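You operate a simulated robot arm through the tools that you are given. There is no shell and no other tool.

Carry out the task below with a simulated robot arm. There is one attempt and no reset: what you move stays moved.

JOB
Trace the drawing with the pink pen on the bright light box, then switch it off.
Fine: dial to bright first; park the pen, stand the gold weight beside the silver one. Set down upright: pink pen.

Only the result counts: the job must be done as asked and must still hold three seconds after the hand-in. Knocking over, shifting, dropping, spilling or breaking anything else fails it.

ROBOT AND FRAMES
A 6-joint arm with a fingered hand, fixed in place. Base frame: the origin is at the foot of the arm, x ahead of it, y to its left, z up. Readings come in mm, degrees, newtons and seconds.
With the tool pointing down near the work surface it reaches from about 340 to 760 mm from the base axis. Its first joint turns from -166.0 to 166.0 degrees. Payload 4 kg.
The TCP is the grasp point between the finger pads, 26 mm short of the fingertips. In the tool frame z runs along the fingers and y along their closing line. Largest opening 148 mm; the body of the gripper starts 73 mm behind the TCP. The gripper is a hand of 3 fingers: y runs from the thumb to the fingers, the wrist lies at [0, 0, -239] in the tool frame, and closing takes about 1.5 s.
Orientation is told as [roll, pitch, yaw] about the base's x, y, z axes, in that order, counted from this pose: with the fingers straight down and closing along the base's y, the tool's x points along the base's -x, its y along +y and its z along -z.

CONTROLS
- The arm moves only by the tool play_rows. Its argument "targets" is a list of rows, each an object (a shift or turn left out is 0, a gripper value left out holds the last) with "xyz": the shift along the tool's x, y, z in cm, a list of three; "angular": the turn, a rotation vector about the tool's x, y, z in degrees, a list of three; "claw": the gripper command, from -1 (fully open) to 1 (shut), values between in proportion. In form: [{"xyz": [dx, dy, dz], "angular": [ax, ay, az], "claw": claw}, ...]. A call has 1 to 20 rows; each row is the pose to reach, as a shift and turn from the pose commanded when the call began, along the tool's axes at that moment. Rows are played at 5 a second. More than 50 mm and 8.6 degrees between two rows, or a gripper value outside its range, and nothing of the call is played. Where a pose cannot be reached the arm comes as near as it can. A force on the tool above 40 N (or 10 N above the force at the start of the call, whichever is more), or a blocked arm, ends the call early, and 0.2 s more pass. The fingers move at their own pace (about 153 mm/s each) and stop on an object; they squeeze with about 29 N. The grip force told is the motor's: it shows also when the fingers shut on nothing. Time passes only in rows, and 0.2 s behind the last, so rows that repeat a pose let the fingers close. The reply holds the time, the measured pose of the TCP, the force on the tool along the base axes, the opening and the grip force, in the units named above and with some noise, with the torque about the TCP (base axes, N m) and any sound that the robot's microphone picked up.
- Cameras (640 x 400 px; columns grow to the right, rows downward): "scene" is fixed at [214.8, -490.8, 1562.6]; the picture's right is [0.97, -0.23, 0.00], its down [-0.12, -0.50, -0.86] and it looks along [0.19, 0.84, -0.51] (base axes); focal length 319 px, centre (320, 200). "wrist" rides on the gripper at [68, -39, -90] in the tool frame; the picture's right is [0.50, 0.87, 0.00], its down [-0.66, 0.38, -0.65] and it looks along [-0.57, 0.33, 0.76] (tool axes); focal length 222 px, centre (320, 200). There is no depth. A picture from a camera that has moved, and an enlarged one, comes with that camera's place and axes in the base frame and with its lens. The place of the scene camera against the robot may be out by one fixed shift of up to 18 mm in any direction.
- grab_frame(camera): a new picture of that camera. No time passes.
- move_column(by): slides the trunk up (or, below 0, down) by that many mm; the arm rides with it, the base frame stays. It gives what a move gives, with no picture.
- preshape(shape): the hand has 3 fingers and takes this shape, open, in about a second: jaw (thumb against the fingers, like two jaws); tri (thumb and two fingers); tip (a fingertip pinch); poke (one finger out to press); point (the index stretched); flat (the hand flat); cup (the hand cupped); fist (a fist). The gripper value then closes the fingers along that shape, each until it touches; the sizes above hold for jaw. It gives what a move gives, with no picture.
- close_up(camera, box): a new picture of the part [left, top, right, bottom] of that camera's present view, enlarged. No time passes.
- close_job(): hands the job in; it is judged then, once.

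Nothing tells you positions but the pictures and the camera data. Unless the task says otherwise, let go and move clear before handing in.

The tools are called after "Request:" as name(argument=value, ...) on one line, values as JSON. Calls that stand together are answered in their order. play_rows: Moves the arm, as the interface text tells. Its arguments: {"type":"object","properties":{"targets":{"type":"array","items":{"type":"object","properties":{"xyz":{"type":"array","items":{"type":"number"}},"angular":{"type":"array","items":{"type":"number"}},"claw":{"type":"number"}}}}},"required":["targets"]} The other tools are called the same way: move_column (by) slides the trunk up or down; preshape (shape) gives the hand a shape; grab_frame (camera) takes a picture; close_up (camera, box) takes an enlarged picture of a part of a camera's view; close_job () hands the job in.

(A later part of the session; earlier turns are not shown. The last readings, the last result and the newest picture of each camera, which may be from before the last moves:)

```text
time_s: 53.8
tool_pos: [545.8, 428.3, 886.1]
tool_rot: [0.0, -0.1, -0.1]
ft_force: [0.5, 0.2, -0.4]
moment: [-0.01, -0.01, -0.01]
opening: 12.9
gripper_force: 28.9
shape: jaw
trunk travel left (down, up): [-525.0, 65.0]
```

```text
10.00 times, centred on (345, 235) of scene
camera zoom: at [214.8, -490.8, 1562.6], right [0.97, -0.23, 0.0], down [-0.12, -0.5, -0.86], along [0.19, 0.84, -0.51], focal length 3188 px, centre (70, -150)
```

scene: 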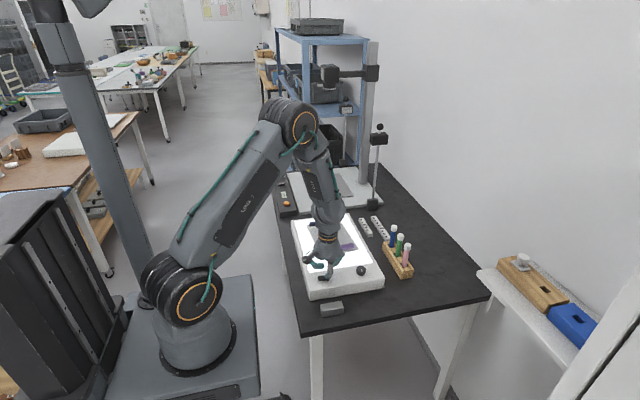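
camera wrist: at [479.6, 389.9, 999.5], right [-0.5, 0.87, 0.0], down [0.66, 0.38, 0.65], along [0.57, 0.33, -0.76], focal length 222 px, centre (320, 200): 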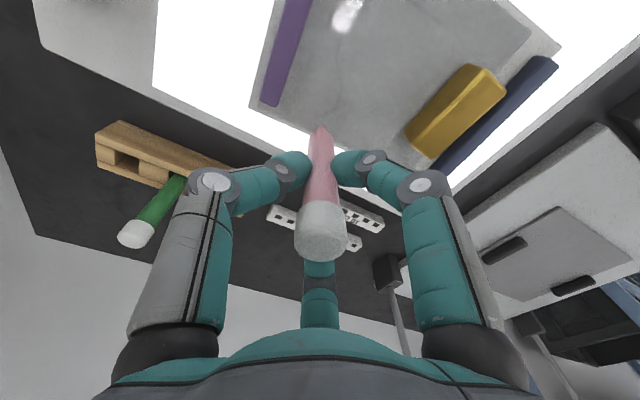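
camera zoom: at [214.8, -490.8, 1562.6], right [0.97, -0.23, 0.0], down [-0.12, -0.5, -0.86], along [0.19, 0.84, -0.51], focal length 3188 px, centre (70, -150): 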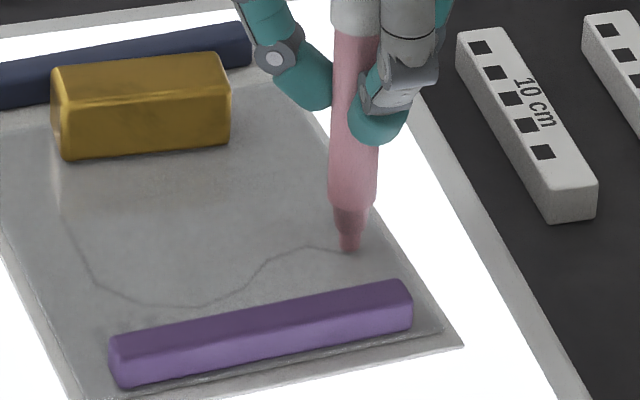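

No contact yet. I'll continue in half-millimetre steps.

Request:
play_rows(targets=[{"xyz": [0, 0, 0.05]}, {"xyz": [0, 0, 0.05]}])

Request:
play_rows(targets=[{"xyz": [0, 0, 0.05]}, {"xyz": [0, 0, 0.05]}])

Request:
play_rows(targets=[{"xyz": [0, 0, 0.05]}, {"xyz": [0, 0, 0.05]}])

Request:
play_rows(targets=[{"xyz": [0, 0, 0.05]}, {"xyz": [0, 0, 0.05]}])

Request:
close_up(camera="wrist", box=[290, 90, 350, 140])

```text
time_s: 54.4
tool_pos: [546.8, 426.7, 887.2]
tool_rot: [0.1, 0.1, -0.1]
ft_force: [0.7, -0.1, 0.1]
moment: [0.0, 0.01, -0.02]
opening: 12.9
gripper_force: 29.4
shape: jaw
trunk travel left (down, up): [-525.0, 65.0]
```

```text
time_s: 55.0
tool_pos: [545.1, 427.4, 885.0]
tool_rot: [0.1, 0.0, -0.1]
ft_force: [-0.2, 0.3, -0.2]
moment: [0.0, 0.01, -0.02]
opening: 13.2
gripper_force: 28.9
shape: jaw
trunk travel left (down, up): [-525.0, 65.0]
```

```text
time_s: 55.6
tool_pos: [546.0, 425.6, 885.1]
tool_rot: [0.0, 0.0, -0.1]
ft_force: [-0.5, -0.4, 0.9]
moment: [0.02, -0.02, 0.0]
opening: 13.0
gripper_force: 28.8
shape: jaw
trunk travel left (down, up): [-525.0, 65.0]
```

```text
time_s: 56.2
tool_pos: [547.0, 426.6, 886.2]
tool_rot: [0.0, 0.0, -0.1]
ft_force: [-0.2, -0.1, 2.7]
moment: [-0.01, 0.0, -0.04]
opening: 12.9
gripper_force: 29.2
shape: jaw
trunk travel left (down, up): [-525.0, 65.0]
```

```text
8.00 times, centred on (320, 115) of wrist
camera zoom: at [478.7, 387.9, 976.0], right [-0.5, 0.87, 0.0], down [0.66, 0.38, 0.65], along [0.57, 0.33, -0.76], focal length 1777 px, centre (320, 880)
```

zoom: 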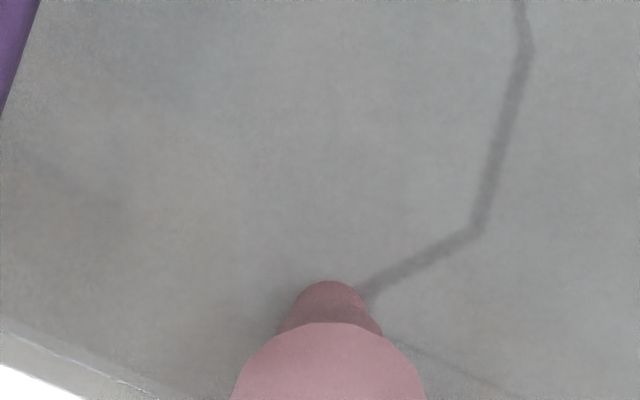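

I have contact: about 2.7 N upward at TCP z≈885.6, with the tip on V0. I'll trace the first segment to V1 slowly and check that ink appears.

Request:
play_rows(targets=[{"xyz": [0, 0, 0.03]}, {"xyz": [0.36, 0.22, 0.03]}, {"xyz": [0.72, 0.45, 0.03]}, {"xyz": [1.08, 0.67, 0.03]}, {"xyz": [1.43, 0.89, 0.03]}, {"xyz": [1.43, 0.89, 0.03]}])

Request:
close_up(camera="wrist", box=[290, 90, 350, 140])

Request:
close_up(camera="scene", box=[320, 215, 370, 255])

```text
time_s: 57.6
tool_pos: [532.7, 435.8, 885.5]
tool_rot: [-0.1, 0.0, -0.1]
ft_force: [0.7, -1.2, 3.5]
moment: [-0.1, -0.02, 0.02]
opening: 13.3
gripper_force: 28.9
shape: jaw
trunk travel left (down, up): [-525.0, 65.0]
```

```text
8.00 times, centred on (320, 115) of wrist
camera zoom: at [464.5, 397.1, 976.0], right [-0.5, 0.87, 0.0], down [0.66, 0.38, 0.65], along [0.57, 0.33, -0.76], focal length 1777 px, centre (320, 880)
```

zoom: 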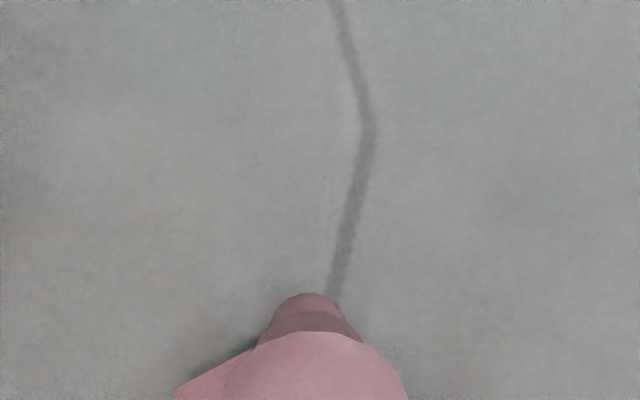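

```text
10.00 times, centred on (345, 235) of scene
camera zoom: at [214.8, -490.8, 1562.6], right [0.97, -0.23, 0.0], down [-0.12, -0.5, -0.86], along [0.19, 0.84, -0.51], focal length 3188 px, centre (70, -150)
```

zoom: 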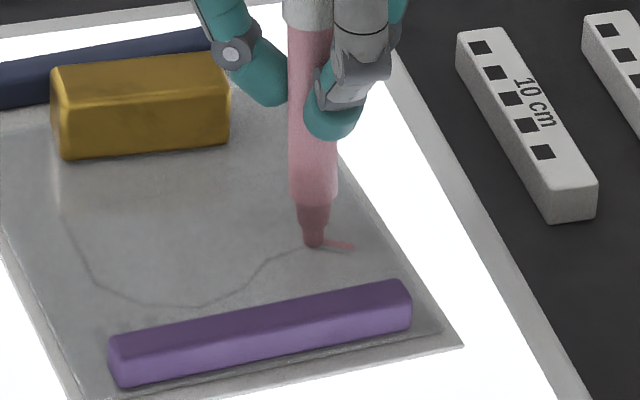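

Pink ink appears, and the nib trails the hand by about 1–2 mm from drag. I'll ease the pressure a little and lead slightly as I trace to V2 and V3.

Request:
play_rows(targets=[{"xyz": [0.05, 0.03, -0.01]}, {"xyz": [0.5, -0.1, -0.01]}, {"xyz": [0.95, -0.25, -0.01]}, {"xyz": [1.4, -0.4, -0.01]}, {"xyz": [1.86, -0.57, -0.01]}, {"xyz": [1.86, -0.57, -0.01]}])

Request:
close_up(camera="wrist", box=[290, 90, 350, 140])

Request:
close_up(camera="scene", box=[320, 215, 370, 255])

```text
time_s: 59.0
tool_pos: [513.4, 429.5, 885.4]
tool_rot: [0.0, 0.0, 0.0]
ft_force: [1.1, 0.4, 4.2]
moment: [0.04, -0.09, -0.03]
opening: 13.4
gripper_force: 29.0
shape: jaw
trunk travel left (down, up): [-525.0, 65.0]
```

```text
8.00 times, centred on (320, 115) of wrist
camera zoom: at [445.6, 391.6, 975.9], right [-0.5, 0.87, 0.0], down [0.66, 0.38, 0.65], along [0.57, 0.33, -0.76], focal length 1777 px, centre (320, 880)
```

zoom: 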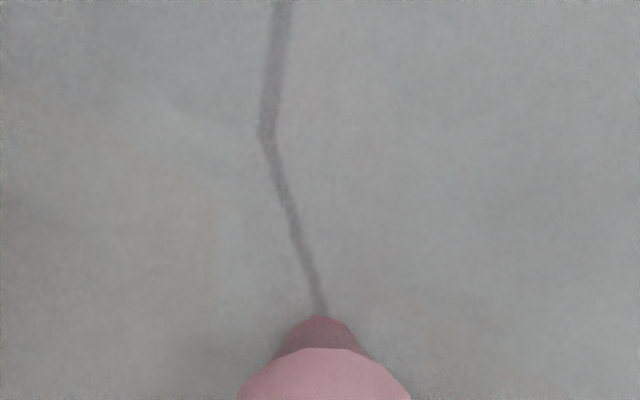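

```text
10.00 times, centred on (345, 235) of scene
camera zoom: at [214.8, -490.8, 1562.6], right [0.97, -0.23, 0.0], down [-0.12, -0.5, -0.86], along [0.19, 0.84, -0.51], focal length 3188 px, centre (70, -150)
```

zoom: 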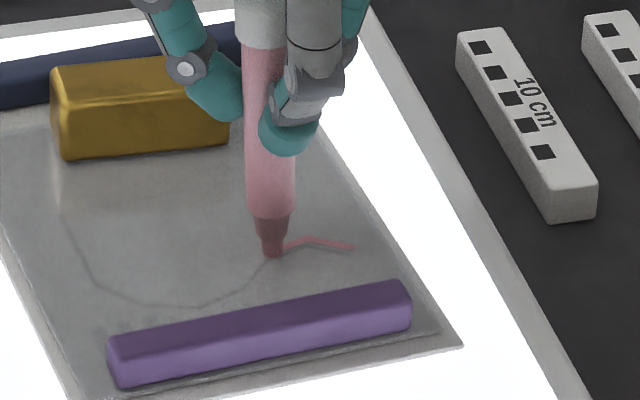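

The nib trails about 4 mm now, so I'll lighten the pressure and lead the hand so that the nib itself passes V2 and reaches V3.

Request:
play_rows(targets=[{"xyz": [0.2, -0.12, -0.04]}, {"xyz": [0.45, -0.45, -0.04]}, {"xyz": [0.7, -0.75, -0.04]}, {"xyz": [0.95, -1.05, -0.04]}, {"xyz": [1.2, -1.35, -0.04]}, {"xyz": [1.43, -1.64, -0.04]}, {"xyz": [1.43, -1.64, -0.04]}])

Request:
close_up(camera="wrist", box=[290, 90, 350, 140])

Request:
close_up(camera="scene", box=[320, 215, 370, 255])

```text
time_s: 60.6
tool_pos: [499.8, 413.5, 884.9]
tool_rot: [0.0, 0.0, -0.1]
ft_force: [-0.3, 0.0, 1.9]
moment: [0.03, 0.0, 0.0]
opening: 13.2
gripper_force: 29.0
shape: jaw
trunk travel left (down, up): [-525.0, 65.0]
```

```text
8.00 times, centred on (320, 115) of wrist
camera zoom: at [431.5, 375.0, 976.1], right [-0.5, 0.87, 0.0], down [0.66, 0.38, 0.65], along [0.57, 0.33, -0.76], focal length 1777 px, centre (320, 880)
```

zoom: 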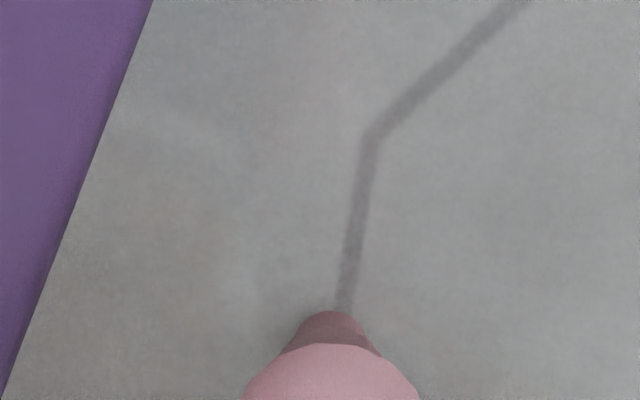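

```text
10.00 times, centred on (345, 235) of scene
camera zoom: at [214.8, -490.8, 1562.6], right [0.97, -0.23, 0.0], down [-0.12, -0.5, -0.86], along [0.19, 0.84, -0.51], focal length 3188 px, centre (70, -150)
```

zoom: 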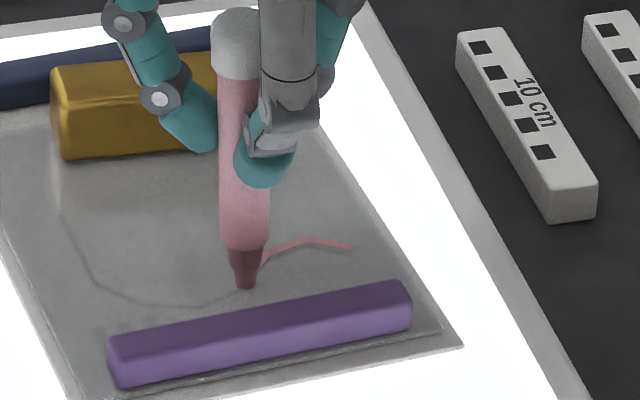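

The nib is within about 1 mm of V3 with a light 1.9 N of force. On to V4.

Request:
play_rows(targets=[{"xyz": [0.4, -0.12, 0]}, {"xyz": [0.8, -0.25, 0]}, {"xyz": [1.2, -0.37, 0]}, {"xyz": [1.6, -0.5, 0]}, {"xyz": [2.02, -0.62, 0]}, {"xyz": [2.02, -0.62, 0]}])

Request:
close_up(camera="wrist", box=[290, 90, 350, 140])

Request:
close_up(camera="scene", box=[320, 215, 370, 255])

```text
time_s: 62.0
tool_pos: [479.1, 406.9, 886.2]
tool_rot: [0.1, 0.0, -0.1]
ft_force: [0.3, 0.9, 2.1]
moment: [0.0, -0.06, 0.01]
opening: 13.2
gripper_force: 29.4
shape: jaw
trunk travel left (down, up): [-525.0, 65.0]
```

```text
8.00 times, centred on (320, 115) of wrist
camera zoom: at [411.3, 368.5, 976.1], right [-0.5, 0.87, 0.0], down [0.66, 0.38, 0.65], along [0.57, 0.33, -0.76], focal length 1777 px, centre (320, 880)
```

zoom: 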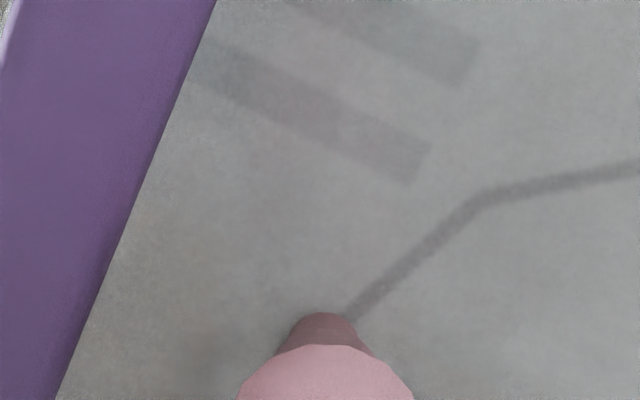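

```text
10.00 times, centred on (345, 235) of scene
camera zoom: at [214.8, -490.8, 1562.6], right [0.97, -0.23, 0.0], down [-0.12, -0.5, -0.86], along [0.19, 0.84, -0.51], focal length 3188 px, centre (70, -150)
```

zoom: 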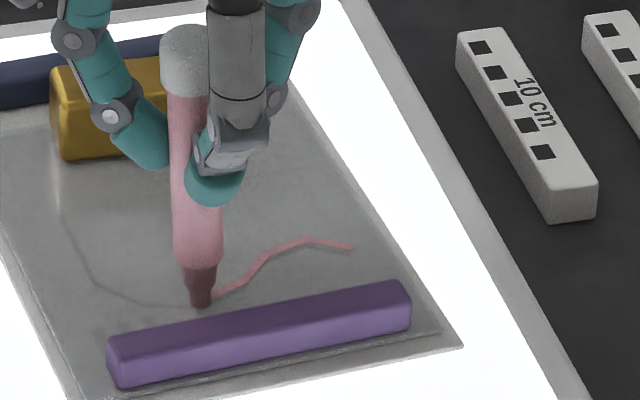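

The nib is on V4. I'll continue through V5 and V6.

Request:
play_rows(targets=[{"xyz": [0.4, 0.16, 0]}, {"xyz": [0.8, 0.33, 0]}, {"xyz": [1.2, 0.5, 0]}, {"xyz": [1.6, 0.68, 0]}, {"xyz": [2.06, 0.88, 0]}, {"xyz": [2.4, 1.3, 0]}, {"xyz": [2.74, 1.74, 0]}, {"xyz": [3.08, 2.17, 0]}, {"xyz": [3.41, 2.6, 0]}, {"xyz": [3.41, 2.6, 0]}])

Request:
close_up(camera="wrist", box=[290, 90, 350, 140])

Request:
close_up(camera="scene", box=[310, 215, 360, 255])

```text
time_s: 64.2
tool_pos: [445.5, 433.9, 886.0]
tool_rot: [0.1, 0.0, -0.1]
ft_force: [0.4, 0.1, 0.0]
moment: [-0.01, 0.0, 0.01]
opening: 13.4
gripper_force: 28.4
shape: jaw
trunk travel left (down, up): [-525.0, 65.0]
```

```text
8.00 times, centred on (320, 115) of wrist
camera zoom: at [377.7, 394.9, 976.2], right [-0.5, 0.87, 0.0], down [0.66, 0.38, 0.65], along [0.57, 0.33, -0.76], focal length 1777 px, centre (320, 880)
```

zoom: 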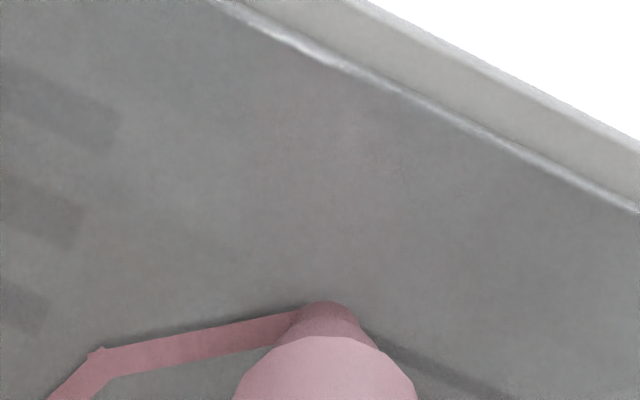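

```text
10.00 times, centred on (335, 235) of scene
camera zoom: at [214.8, -490.8, 1562.6], right [0.97, -0.23, 0.0], down [-0.12, -0.5, -0.86], along [0.19, 0.84, -0.51], focal length 3188 px, centre (170, -150)
```

zoom: 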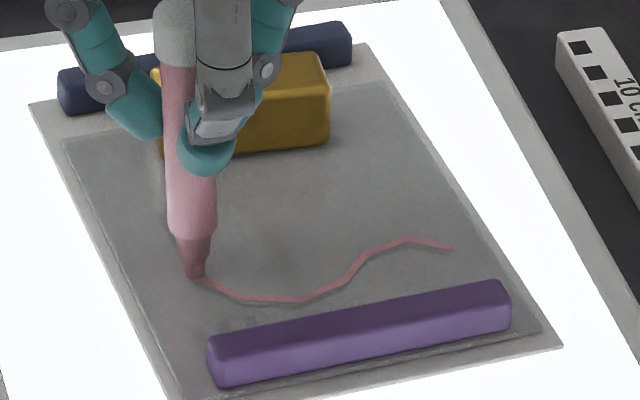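

The nib reached V6 with very light contact. The gold block's front face is around y≈508, so V7 (443, 478) is clear. I'll press slightly more and finish the last segment.

Request:
play_rows(targets=[{"xyz": [0.1, 0, 0.03]}, {"xyz": [0.13, 0.5, 0.04]}, {"xyz": [0.16, 1.0, 0.04]}, {"xyz": [0.19, 1.5, 0.04]}, {"xyz": [0.22, 2.0, 0.04]}, {"xyz": [0.22, 2.0, 0.04]}])

Request:
close_up(camera="wrist", box=[280, 90, 360, 140])

Request:
close_up(camera="scene", box=[310, 215, 360, 255])

```text
time_s: 65.6
tool_pos: [443.0, 453.1, 885.3]
tool_rot: [0.1, 0.0, -0.1]
ft_force: [-0.3, -1.8, 1.4]
moment: [-0.07, -0.02, 0.03]
opening: 13.1
gripper_force: 28.8
shape: jaw
trunk travel left (down, up): [-525.0, 65.0]
```

```text
8.00 times, centred on (320, 115) of wrist
camera zoom: at [375.1, 414.9, 976.1], right [-0.5, 0.87, 0.0], down [0.66, 0.38, 0.65], along [0.57, 0.33, -0.76], focal length 1777 px, centre (320, 880)
```

zoom: 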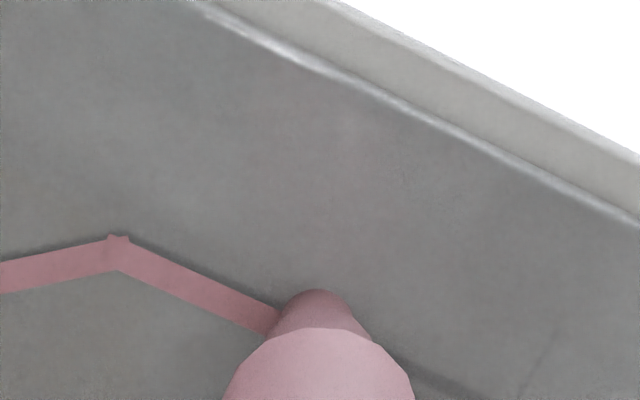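

```text
10.00 times, centred on (335, 235) of scene
camera zoom: at [214.8, -490.8, 1562.6], right [0.97, -0.23, 0.0], down [-0.12, -0.5, -0.86], along [0.19, 0.84, -0.51], focal length 3188 px, centre (170, -150)
```

zoom: 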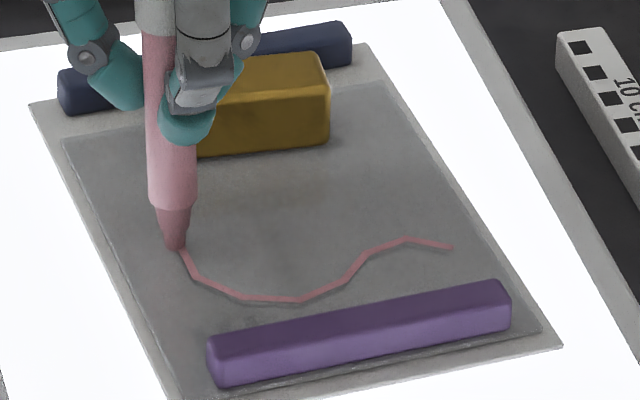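

Ink follows the line to within a millimetre. I'll finish to V7, then lift.

Request:
play_rows(targets=[{"xyz": [0.02, 0.5, 0]}, {"xyz": [0.05, 1.0, 0]}, {"xyz": [0.07, 1.5, 0]}, {"xyz": [0.09, 2.0, 0]}, {"xyz": [0.11, 2.48, 0]}, {"xyz": [0.11, 2.48, 0]}])

Request:
close_up(camera="wrist", box=[280, 90, 360, 140])

Request:
close_up(camera="scene", box=[310, 215, 360, 255])

```text
time_s: 67.0
tool_pos: [442.0, 477.9, 884.9]
tool_rot: [0.0, 0.0, -0.1]
ft_force: [0.2, -0.4, 2.1]
moment: [-0.07, 0.01, -0.02]
opening: 13.2
gripper_force: 28.5
shape: jaw
trunk travel left (down, up): [-525.0, 65.0]
```

```text
8.00 times, centred on (320, 115) of wrist
camera zoom: at [374.2, 439.6, 976.0], right [-0.5, 0.87, 0.0], down [0.66, 0.38, 0.65], along [0.57, 0.33, -0.76], focal length 1777 px, centre (320, 880)
```

zoom: 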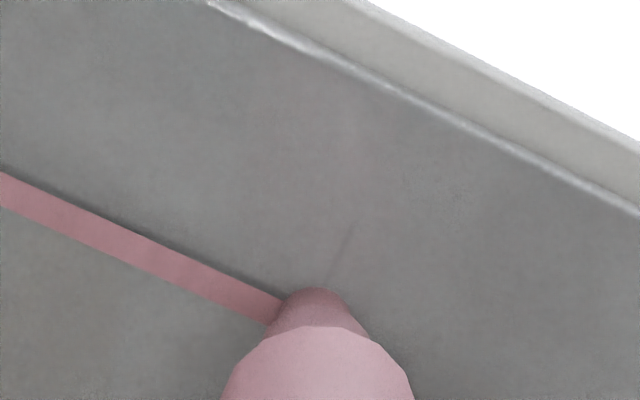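

```text
10.00 times, centred on (335, 235) of scene
camera zoom: at [214.8, -490.8, 1562.6], right [0.97, -0.23, 0.0], down [-0.12, -0.5, -0.86], along [0.19, 0.84, -0.51], focal length 3188 px, centre (170, -150)
```

zoom: 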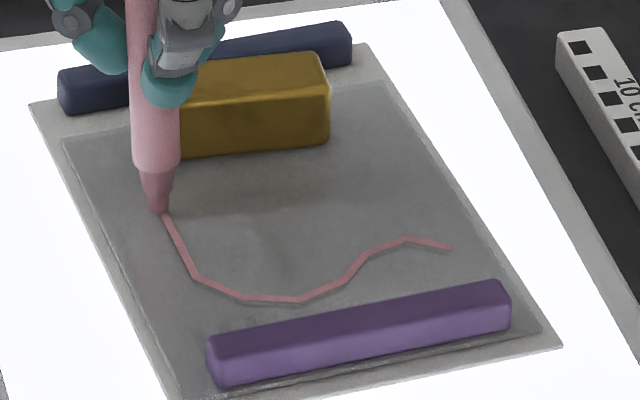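

The nib is on V7. I'll extend about 1 mm for full coverage, lift, and inspect.

Request:
play_rows(targets=[{"xyz": [0.01, 0.1, 0]}, {"xyz": [0.01, 0.1, 0]}, {"xyz": [0.01, 0.1, -0.5]}, {"xyz": [0.01, 0.1, -2]}, {"xyz": [0.01, 0.1, -5]}, {"xyz": [0.01, 0.1, -8]}, {"xyz": [2, 1, -8]}, {"xyz": [5, 1, -8]}, {"xyz": [5, 1, -8]}])

Request:
grab_frame(camera="wrist")

Request:
close_up(camera="wrist", box=[200, 0, 440, 150])

Request:
close_up(camera="scene", box=[300, 190, 370, 260])

```text
time_s: 69.0
tool_pos: [391.5, 489.0, 964.9]
tool_rot: [-0.1, 0.1, -0.1]
ft_force: [0.0, 0.4, -0.8]
moment: [-0.01, -0.01, 0.0]
opening: 13.2
gripper_force: 29.4
shape: jaw
trunk travel left (down, up): [-525.0, 65.0]
```

```text
taken
camera wrist: at [323.9, 449.8, 1056.1], right [-0.5, 0.87, 0.0], down [0.66, 0.38, 0.65], along [0.57, 0.33, -0.76], focal length 222 px, centre (320, 200)
```

wrist: 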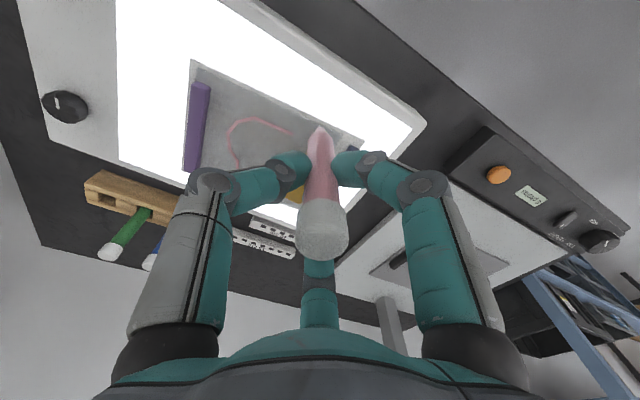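

```text
2.67 times, centred on (320, 75) of wrist
camera zoom: at [323.9, 449.8, 1056.1], right [-0.5, 0.87, 0.0], down [0.66, 0.38, 0.65], along [0.57, 0.33, -0.76], focal length 592 px, centre (320, 533)
```

zoom: 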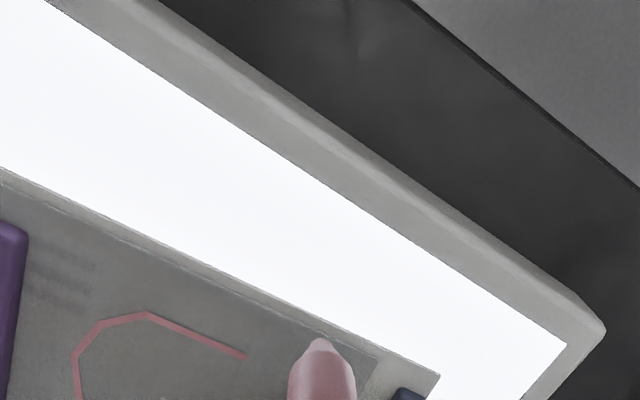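

```text
5.71 times, centred on (335, 225) of scene
camera zoom: at [214.8, -490.8, 1562.6], right [0.97, -0.23, 0.0], down [-0.12, -0.5, -0.86], along [0.19, 0.84, -0.51], focal length 1822 px, centre (234, 57)
```

zoom: 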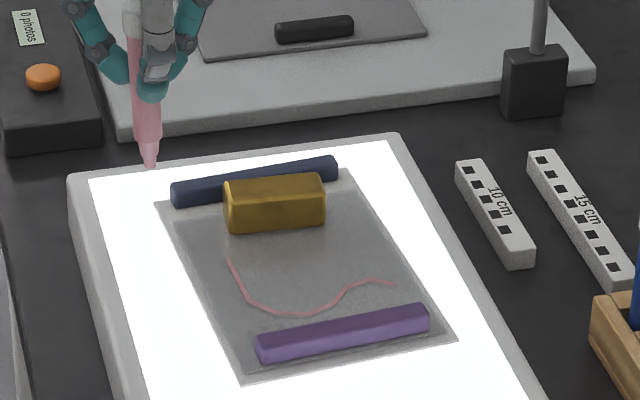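

The traced line looks complete. Next is parking the pen: I'll retrace my commanded moves exactly to hover above its slot at (707, 267).

Request:
play_rows(targets=[{"xyz": [-3, -3.3, 0]}, {"xyz": [-6, -6.6, 0]}, {"xyz": [-9, -10, 0]}, {"xyz": [-12, -13.3, 0]}, {"xyz": [-15, -16.7, 0]}, {"xyz": [-18, -20, 0]}, {"xyz": [-21, -22.14, 0]}, {"xyz": [-25, -22.14, 0]}, {"xyz": [-29, -22.14, 0.3]}, {"xyz": [-31.56, -22.14, 0.63]}, {"xyz": [-31.56, -22.14, 0.63]}, {"xyz": [-31.56, -22.14, 0.63]}])

Request:
grab_frame(camera="wrist")

Request:
close_up(camera="wrist", box=[260, 40, 380, 140])

Request:
close_up(camera="scene", box=[350, 170, 450, 290])

```text
time_s: 71.6
tool_pos: [706.7, 266.7, 957.7]
tool_rot: [0.0, 0.0, -0.2]
ft_force: [1.0, 0.7, 0.0]
moment: [0.02, -0.03, 0.0]
opening: 13.2
gripper_force: 28.8
shape: jaw
trunk travel left (down, up): [-525.0, 65.0]
```

```text
taken
camera wrist: at [638.5, 227.7, 1048.0], right [-0.5, 0.87, 0.0], down [0.66, 0.38, 0.65], along [0.57, 0.33, -0.76], focal length 222 px, centre (320, 200)
```

wrist: 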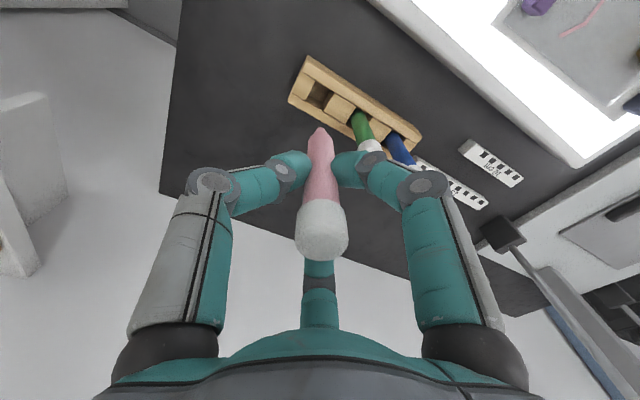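

```text
4.00 times, centred on (320, 90) of wrist
camera zoom: at [638.5, 227.7, 1048.0], right [-0.5, 0.87, 0.0], down [0.66, 0.38, 0.65], along [0.57, 0.33, -0.76], focal length 888 px, centre (320, 640)
```

zoom: 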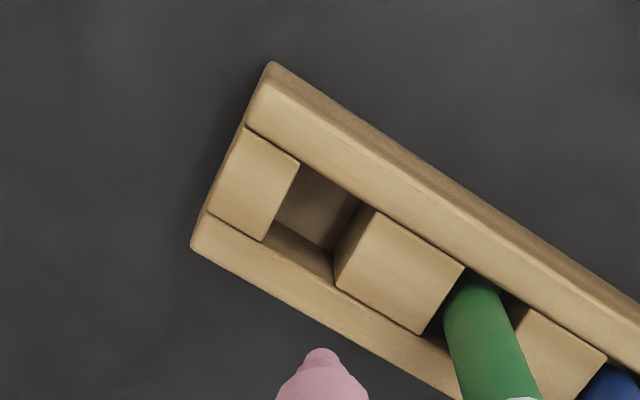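

```text
3.33 times, centred on (400, 230) of scene
camera zoom: at [214.8, -490.8, 1562.6], right [0.97, -0.23, 0.0], down [-0.12, -0.5, -0.86], along [0.19, 0.84, -0.51], focal length 1063 px, centre (53, 100)
```

zoom: 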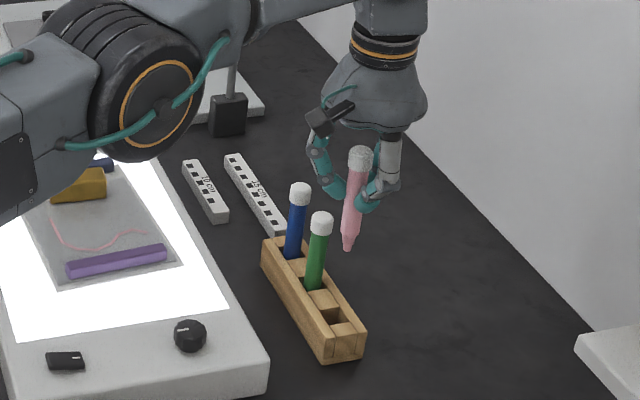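

The pen has leaned about 1.4°, its tip towards +x, from drag. I'll tilt the hand to cancel that, descend until the nib is just above the slot, and check.

Request:
play_rows(targets=[{"xyz": [0, 0, 0], "angular": [0, 1.4, 0]}, {"xyz": [0, 0, 2], "angular": [0, 1.4, 0]}, {"xyz": [0, 0, 4], "angular": [0, 1.4, 0]}, {"xyz": [0, 0, 6], "angular": [0, 1.4, 0]}, {"xyz": [0, 0, 7.5], "angular": [0, 1.4, 0]}, {"xyz": [0, 0, 7.5], "angular": [0, 1.4, 0]}])

Request:
close_up(camera="wrist", box=[270, 70, 370, 150])

Request:
close_up(camera="scene", box=[370, 210, 430, 290])

```text
time_s: 73.0
tool_pos: [707.1, 266.3, 882.7]
tool_rot: [0.0, 1.4, -0.1]
ft_force: [0.0, 0.4, -0.5]
moment: [-0.01, 0.02, 0.02]
opening: 13.0
gripper_force: 29.5
shape: jaw
out of reach, approached as far as the arm can: row 1
trunk travel left (down, up): [-525.0, 65.0]
```

```text
5.00 times, centred on (320, 110) of wrist
camera zoom: at [641.5, 227.7, 975.6], right [-0.5, 0.87, 0.01], down [0.67, 0.38, 0.64], along [0.55, 0.33, -0.77], focal length 1111 px, centre (320, 650)
```

zoom: 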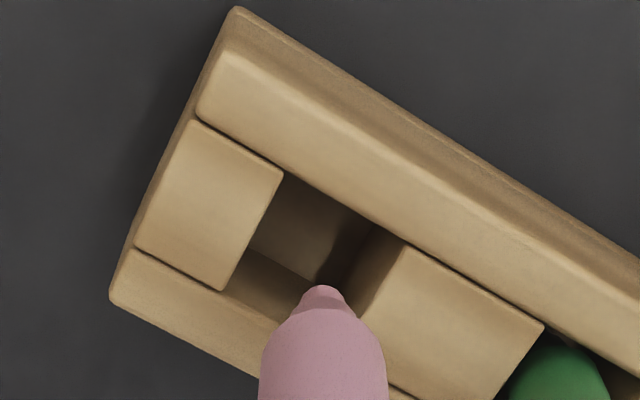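

```text
5.00 times, centred on (400, 250) of scene
camera zoom: at [214.8, -490.8, 1562.6], right [0.97, -0.23, 0.0], down [-0.12, -0.5, -0.86], along [0.19, 0.84, -0.51], focal length 1594 px, centre (-80, -50)
```

zoom: 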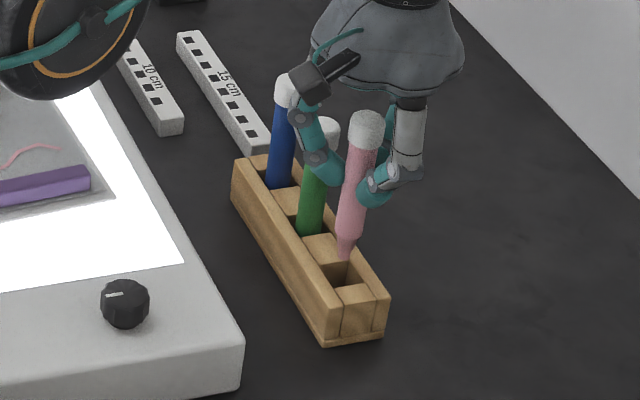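

The nib is entering over the slot. I'll continue straight down in small steps.

Request:
play_rows(targets=[{"xyz": [-0.01, 0, 0.5]}, {"xyz": [-0.02, 0, 1.0]}, {"xyz": [-0.04, 0, 1.5]}, {"xyz": [-0.05, 0, 2.0]}, {"xyz": [-0.05, 0, 2.0]}])

Request:
close_up(camera="wrist", box=[270, 70, 370, 150])

Request:
close_up(camera="scene", box=[370, 210, 430, 290])

```text
time_s: 74.2
tool_pos: [706.2, 266.8, 864.5]
tool_rot: [0.0, 1.4, -0.1]
ft_force: [-0.1, -0.2, 0.0]
moment: [-0.02, 0.01, -0.02]
opening: 13.2
gripper_force: 29.5
shape: jaw
trunk travel left (down, up): [-525.0, 65.0]
```

```text
5.00 times, centred on (320, 110) of wrist
camera zoom: at [641.5, 227.5, 956.0], right [-0.5, 0.87, 0.01], down [0.67, 0.38, 0.64], along [0.55, 0.33, -0.77], focal length 1111 px, centre (320, 650)
```

zoom: 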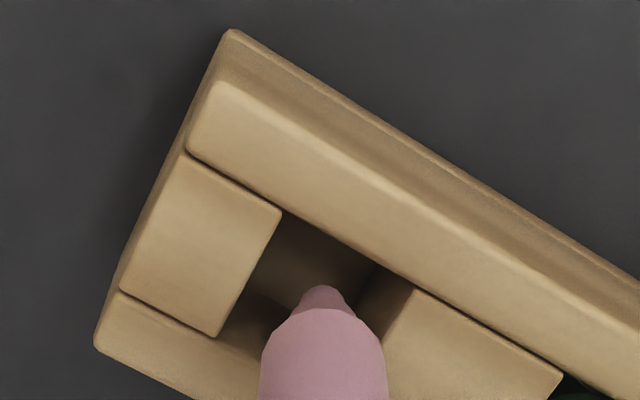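

```text
5.00 times, centred on (400, 250) of scene
camera zoom: at [214.8, -490.8, 1562.6], right [0.97, -0.23, 0.0], down [-0.12, -0.5, -0.86], along [0.19, 0.84, -0.51], focal length 1594 px, centre (-80, -50)
```

zoom: 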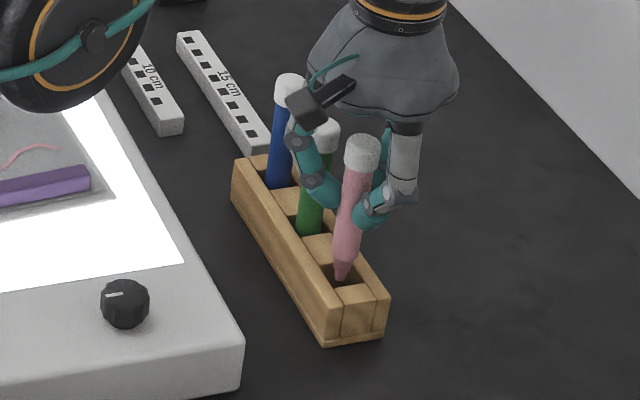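

The nib is inside the slot without touching anything. I'll lower the last 24 mm.

Request:
play_rows(targets=[{"xyz": [-0.01, 0, 0.5]}, {"xyz": [-0.02, 0, 1.0]}, {"xyz": [-0.04, 0, 1.5]}, {"xyz": [-0.05, 0, 2.0]}, {"xyz": [-0.06, 0, 2.3]}, {"xyz": [-0.06, 0, 2.4]}, {"xyz": [-0.06, 0, 2.4]}])

Request:
close_up(camera="wrist", box=[270, 70, 370, 150])

Request:
close_up(camera="scene", box=[370, 210, 430, 290])

```text
time_s: 75.8
tool_pos: [707.0, 266.8, 840.2]
tool_rot: [0.0, 1.4, -0.1]
ft_force: [0.4, -0.1, -1.0]
moment: [0.01, -0.01, 0.0]
opening: 13.4
gripper_force: 28.5
shape: jaw
trunk travel left (down, up): [-525.0, 65.0]
```

```text
5.00 times, centred on (320, 110) of wrist
camera zoom: at [641.5, 227.6, 932.2], right [-0.5, 0.87, 0.01], down [0.67, 0.38, 0.64], along [0.55, 0.33, -0.77], focal length 1111 px, centre (320, 650)
```

zoom: 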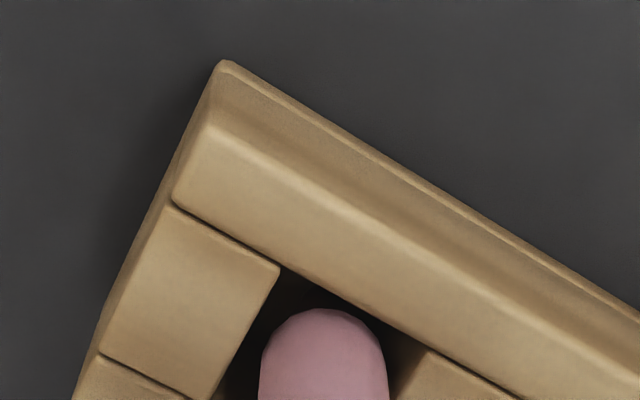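

```text
5.00 times, centred on (400, 250) of scene
camera zoom: at [214.8, -490.8, 1562.6], right [0.97, -0.23, 0.0], down [-0.12, -0.5, -0.86], along [0.19, 0.84, -0.51], focal length 1594 px, centre (-80, -50)
```

zoom: 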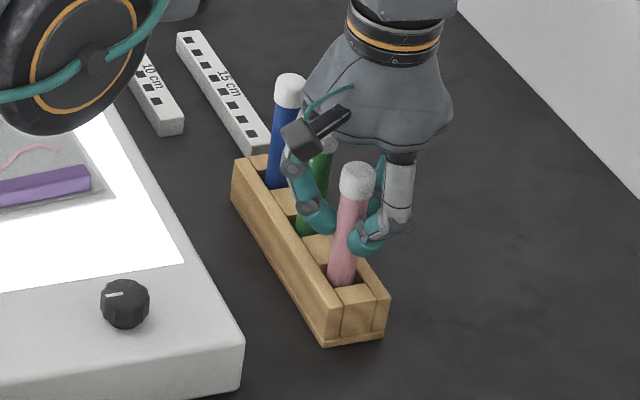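

The pen is seated almost fully and upright. I'll lower the last 1–2 mm until it touches.

Request:
play_rows(targets=[{"xyz": [0, 0, 0.05]}, {"xyz": [0, 0, 0.1]}, {"xyz": [0, 0, 0.1]}])

Request:
play_rows(targets=[{"xyz": [0, 0, 0.05]}, {"xyz": [0, 0, 0.05]}])

```text
time_s: 76.6
tool_pos: [707.6, 266.7, 839.1]
tool_rot: [0.0, 1.4, 0.0]
ft_force: [0.2, 0.7, -0.2]
moment: [-0.02, 0.0, 0.0]
opening: 13.2
gripper_force: 29.1
shape: jaw
trunk travel left (down, up): [-525.0, 65.0]
```

```text
time_s: 77.2
tool_pos: [707.0, 267.3, 838.0]
tool_rot: [0.0, 1.4, -0.1]
ft_force: [-0.4, -0.3, -0.1]
moment: [-0.02, 0.03, 0.03]
opening: 13.5
gripper_force: 29.3
shape: jaw
trunk travel left (down, up): [-525.0, 65.0]
```

Still no contact, so at most about a millimetre remains. I'll go a touch further, then open gently and look before withdrawing.

Request:
play_rows(targets=[{"xyz": [0, 0, 0.05]}, {"xyz": [0, 0, 0.1]}, {"xyz": [0, 0, 0.1]}])

Request:
play_rows(targets=[{"claw": 0.7}, {"claw": 0.38}, {"claw": 0.38}, {"claw": 0.38}])

Request:
grab_frame(camera="wrist")

Request:
close_up(camera="scene", box=[370, 210, 430, 290])

```text
time_s: 78.0
tool_pos: [707.2, 266.3, 836.9]
tool_rot: [0.1, 1.4, -0.1]
ft_force: [0.1, 0.4, 0.6]
moment: [-0.01, 0.0, 0.01]
opening: 13.5
gripper_force: 29.0
shape: jaw
trunk travel left (down, up): [-525.0, 65.0]
```

```text
time_s: 79.0
tool_pos: [707.5, 266.8, 836.3]
tool_rot: [0.0, 1.3, -0.1]
ft_force: [-0.4, 0.7, 0.0]
moment: [-0.02, 0.02, 0.01]
opening: 45.8
gripper_force: 0.0
shape: jaw
trunk travel left (down, up): [-525.0, 65.0]
```

```text
taken
camera wrist: at [641.5, 227.8, 929.6], right [-0.5, 0.87, 0.01], down [0.67, 0.38, 0.64], along [0.55, 0.33, -0.77], focal length 222 px, centre (320, 200)
```

wrist: 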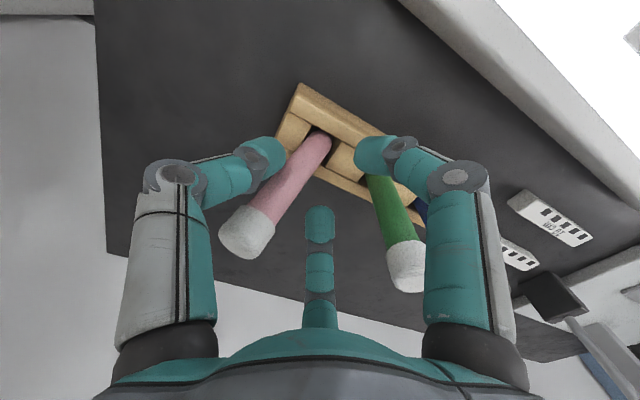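

```text
5.00 times, centred on (400, 250) of scene
camera zoom: at [214.8, -490.8, 1562.6], right [0.97, -0.23, 0.0], down [-0.12, -0.5, -0.86], along [0.19, 0.84, -0.51], focal length 1594 px, centre (-80, -50)
```

zoom: 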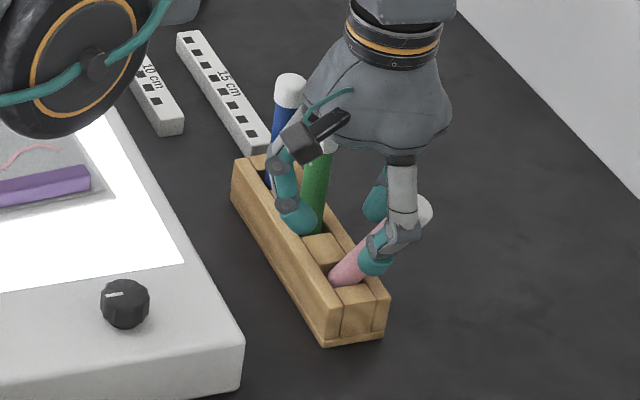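

When released, the pen toppled into a lean in its slot. I must regrasp it and set it upright with firm contact. First I'll withdraw straight up slowly and look.

Request:
play_rows(targets=[{"xyz": [0.03, 0, -1]}, {"xyz": [0.05, 0, -2]}, {"xyz": [0.07, 0, -3]}, {"xyz": [0.1, 0, -4]}, {"xyz": [0.12, 0, -5]}, {"xyz": [0.15, 0, -6.5]}, {"xyz": [0.2, 0, -8]}, {"xyz": [0.22, 0, -9.5]}, {"xyz": [0.22, 0, -9.5], "angular": [0, -1.4, 0]}])

Request:
grab_frame(camera="wrist")

Request:
close_up(camera="scene", box=[370, 200, 440, 290])

Request:
close_up(camera="wrist", box=[240, 50, 400, 220])

```text
time_s: 81.0
tool_pos: [707.2, 266.1, 931.0]
tool_rot: [0.0, 0.1, -0.2]
ft_force: [0.2, -0.2, 0.9]
moment: [-0.01, -0.02, 0.0]
opening: 45.6
gripper_force: 0.0
shape: jaw
trunk travel left (down, up): [-525.0, 65.0]
```

```text
taken
camera wrist: at [640.5, 228.4, 1023.0], right [-0.5, 0.87, 0.0], down [0.66, 0.38, 0.65], along [0.57, 0.33, -0.76], focal length 222 px, centre (320, 200)
```

wrist: 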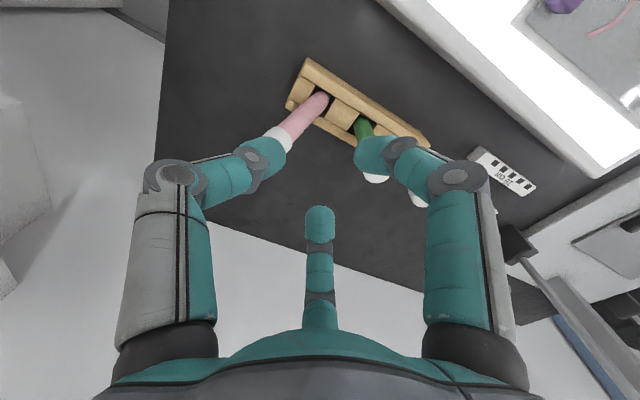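

```text
4.44 times, centred on (405, 245) of scene
camera zoom: at [214.8, -490.8, 1562.6], right [0.97, -0.23, 0.0], down [-0.12, -0.5, -0.86], along [0.19, 0.84, -0.51], focal length 1417 px, centre (-58, 0)
```

zoom: 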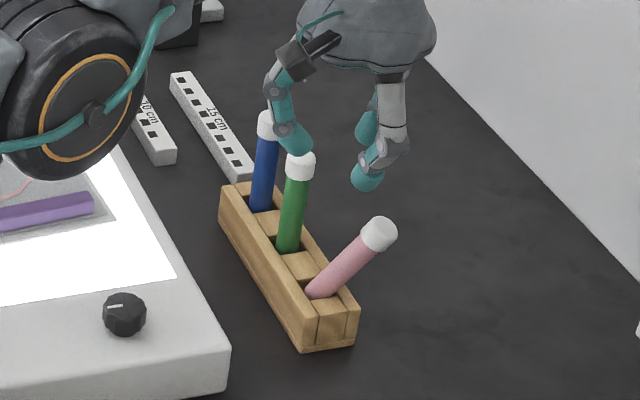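

```text
2.35 times, centred on (320, 135) of wrist
camera zoom: at [640.5, 228.4, 1023.0], right [-0.5, 0.87, 0.0], down [0.66, 0.38, 0.65], along [0.57, 0.33, -0.76], focal length 523 px, centre (320, 353)
```

zoom: 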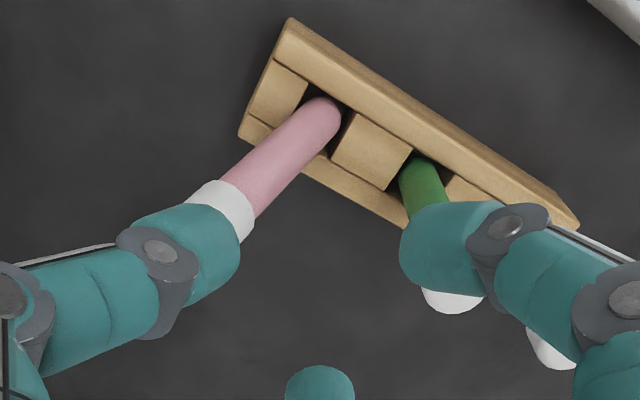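

The pen leans outward in the slot. I'll back the hand off to see it clearly.

Request:
play_rows(targets=[{"xyz": [4, 0, 0]}, {"xyz": [8, 0, 0]}, {"xyz": [11, 0, 0]}, {"xyz": [11, 0, 0]}])

Request:
grab_frame(camera="wrist")

Request:
close_up(camera="wrist", box=[220, 120, 420, 300])

Request:
close_up(camera="scene", box=[370, 215, 430, 285])

```text
time_s: 82.0
tool_pos: [697.4, 290.9, 939.8]
tool_rot: [0.0, 0.2, -0.1]
ft_force: [0.6, 0.2, -0.1]
moment: [-0.01, 0.01, 0.02]
opening: 45.8
gripper_force: 0.0
shape: jaw
out of reach, approached as far as the arm can: row 1, 2, 3, 4
trunk travel left (down, up): [-525.0, 65.0]
```

```text
taken
camera wrist: at [629.0, 252.9, 1030.6], right [-0.5, 0.87, 0.0], down [0.66, 0.38, 0.65], along [0.57, 0.33, -0.76], focal length 222 px, centre (320, 200)
```

wrist: 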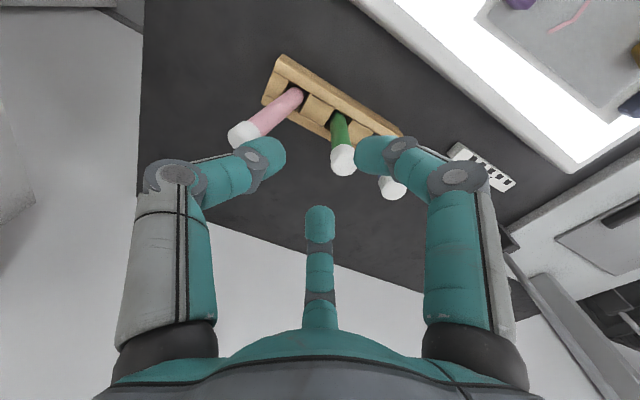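

```text
2.22 times, centred on (320, 210) of wrist
camera zoom: at [629.0, 252.9, 1030.6], right [-0.5, 0.87, 0.0], down [0.66, 0.38, 0.65], along [0.57, 0.33, -0.76], focal length 494 px, centre (320, 178)
```

zoom: 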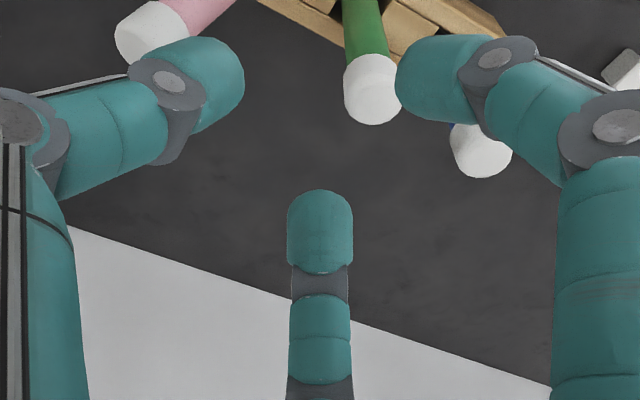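

```text
5.71 times, centred on (400, 250) of scene
camera zoom: at [214.8, -490.8, 1562.6], right [0.97, -0.23, 0.0], down [-0.12, -0.5, -0.86], along [0.19, 0.84, -0.51], focal length 1822 px, centre (-137, -86)
```

zoom: 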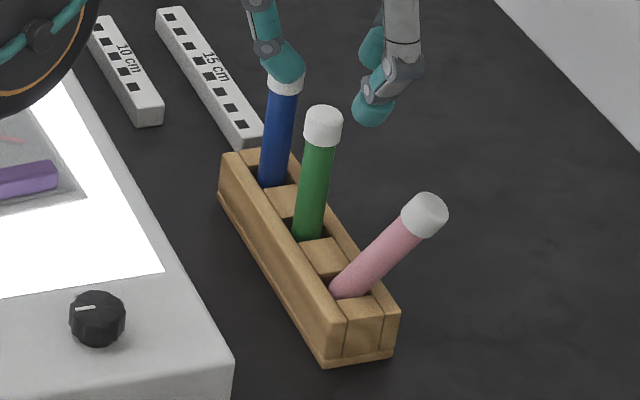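

The arm stalled partway at (697, 291, 940), with the reach solution stuck near full extension. I'll try a small inward move to free it.

Request:
play_rows(targets=[{"xyz": [0, 0, 0]}, {"xyz": [0, 0, 0]}])

```text
time_s: 82.6
tool_pos: [696.0, 291.3, 939.8]
tool_rot: [0.0, 0.2, -0.1]
ft_force: [-0.6, 0.2, 0.4]
moment: [0.0, 0.01, -0.02]
opening: 45.8
gripper_force: 0.1
shape: jaw
trunk travel left (down, up): [-525.0, 65.0]
```

Request:
play_rows(targets=[{"xyz": [1.5, 0.8, 0]}, {"xyz": [3, 1.6, 0]}, {"xyz": [3, 1.6, 0]}])

Request:
grab_frame(camera="scene")

```text
time_s: 83.4
tool_pos: [683.7, 316.4, 942.1]
tool_rot: [0.0, 0.0, -0.2]
ft_force: [0.2, -0.2, -0.4]
moment: [0.02, 0.02, -0.02]
opening: 45.9
gripper_force: 0.0
shape: jaw
out of reach, approached as far as the arm can: row 1, 2, 3
trunk travel left (down, up): [-525.0, 65.0]
```

```text
taken
```

scene: 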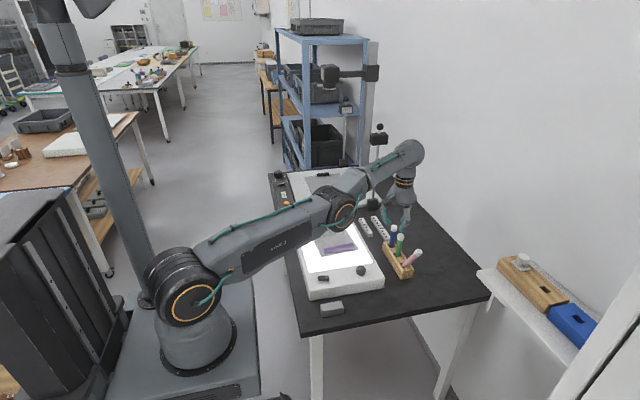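

The elbow is nearly straight. Lowering slightly should bring the wrist closer to the shoulder, so I'll go down 20 mm (still above the pens) and then inward.

Request:
play_rows(targets=[{"xyz": [0, 0, 1]}, {"xyz": [0, 0, 2]}, {"xyz": [0.5, 0, 2.2]}, {"xyz": [1, 0, 2.2]}, {"xyz": [1, 0, 2.2]}])

```text
time_s: 84.6
tool_pos: [684.4, 319.4, 920.9]
tool_rot: [-0.1, 0.1, -0.1]
ft_force: [-0.1, -0.9, -0.6]
moment: [0.0, 0.01, 0.0]
opening: 45.8
gripper_force: 0.1
shape: jaw
out of reach, approached as far as the arm can: row 3, 4, 5
trunk travel left (down, up): [-525.0, 65.0]
```

Request:
play_rows(targets=[{"xyz": [0.4, -0.2, 0]}, {"xyz": [0.8, -0.4, 0]}, {"xyz": [0.8, -0.4, 0]}])

Request:
close_up(camera="scene", box=[140, 120, 440, 340])

```text
time_s: 85.4
tool_pos: [684.3, 319.7, 920.8]
tool_rot: [0.0, 0.1, -0.1]
ft_force: [-0.3, -0.5, 0.0]
moment: [0.04, -0.01, -0.01]
opening: 45.9
gripper_force: 0.0
shape: jaw
out of reach, approached as far as the arm can: row 1, 2, 3
trunk travel left (down, up): [-525.0, 65.0]
```

```text
1.82 times, centred on (290, 230) of scene
camera zoom: at [214.8, -490.8, 1562.6], right [0.97, -0.23, 0.0], down [-0.12, -0.5, -0.86], along [0.19, 0.84, -0.51], focal length 580 px, centre (374, 146)
```

zoom: 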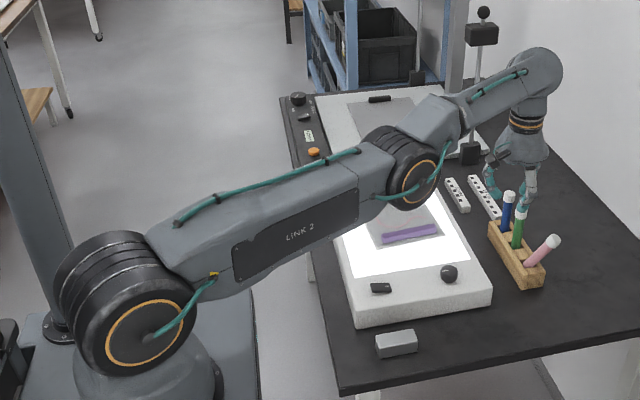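

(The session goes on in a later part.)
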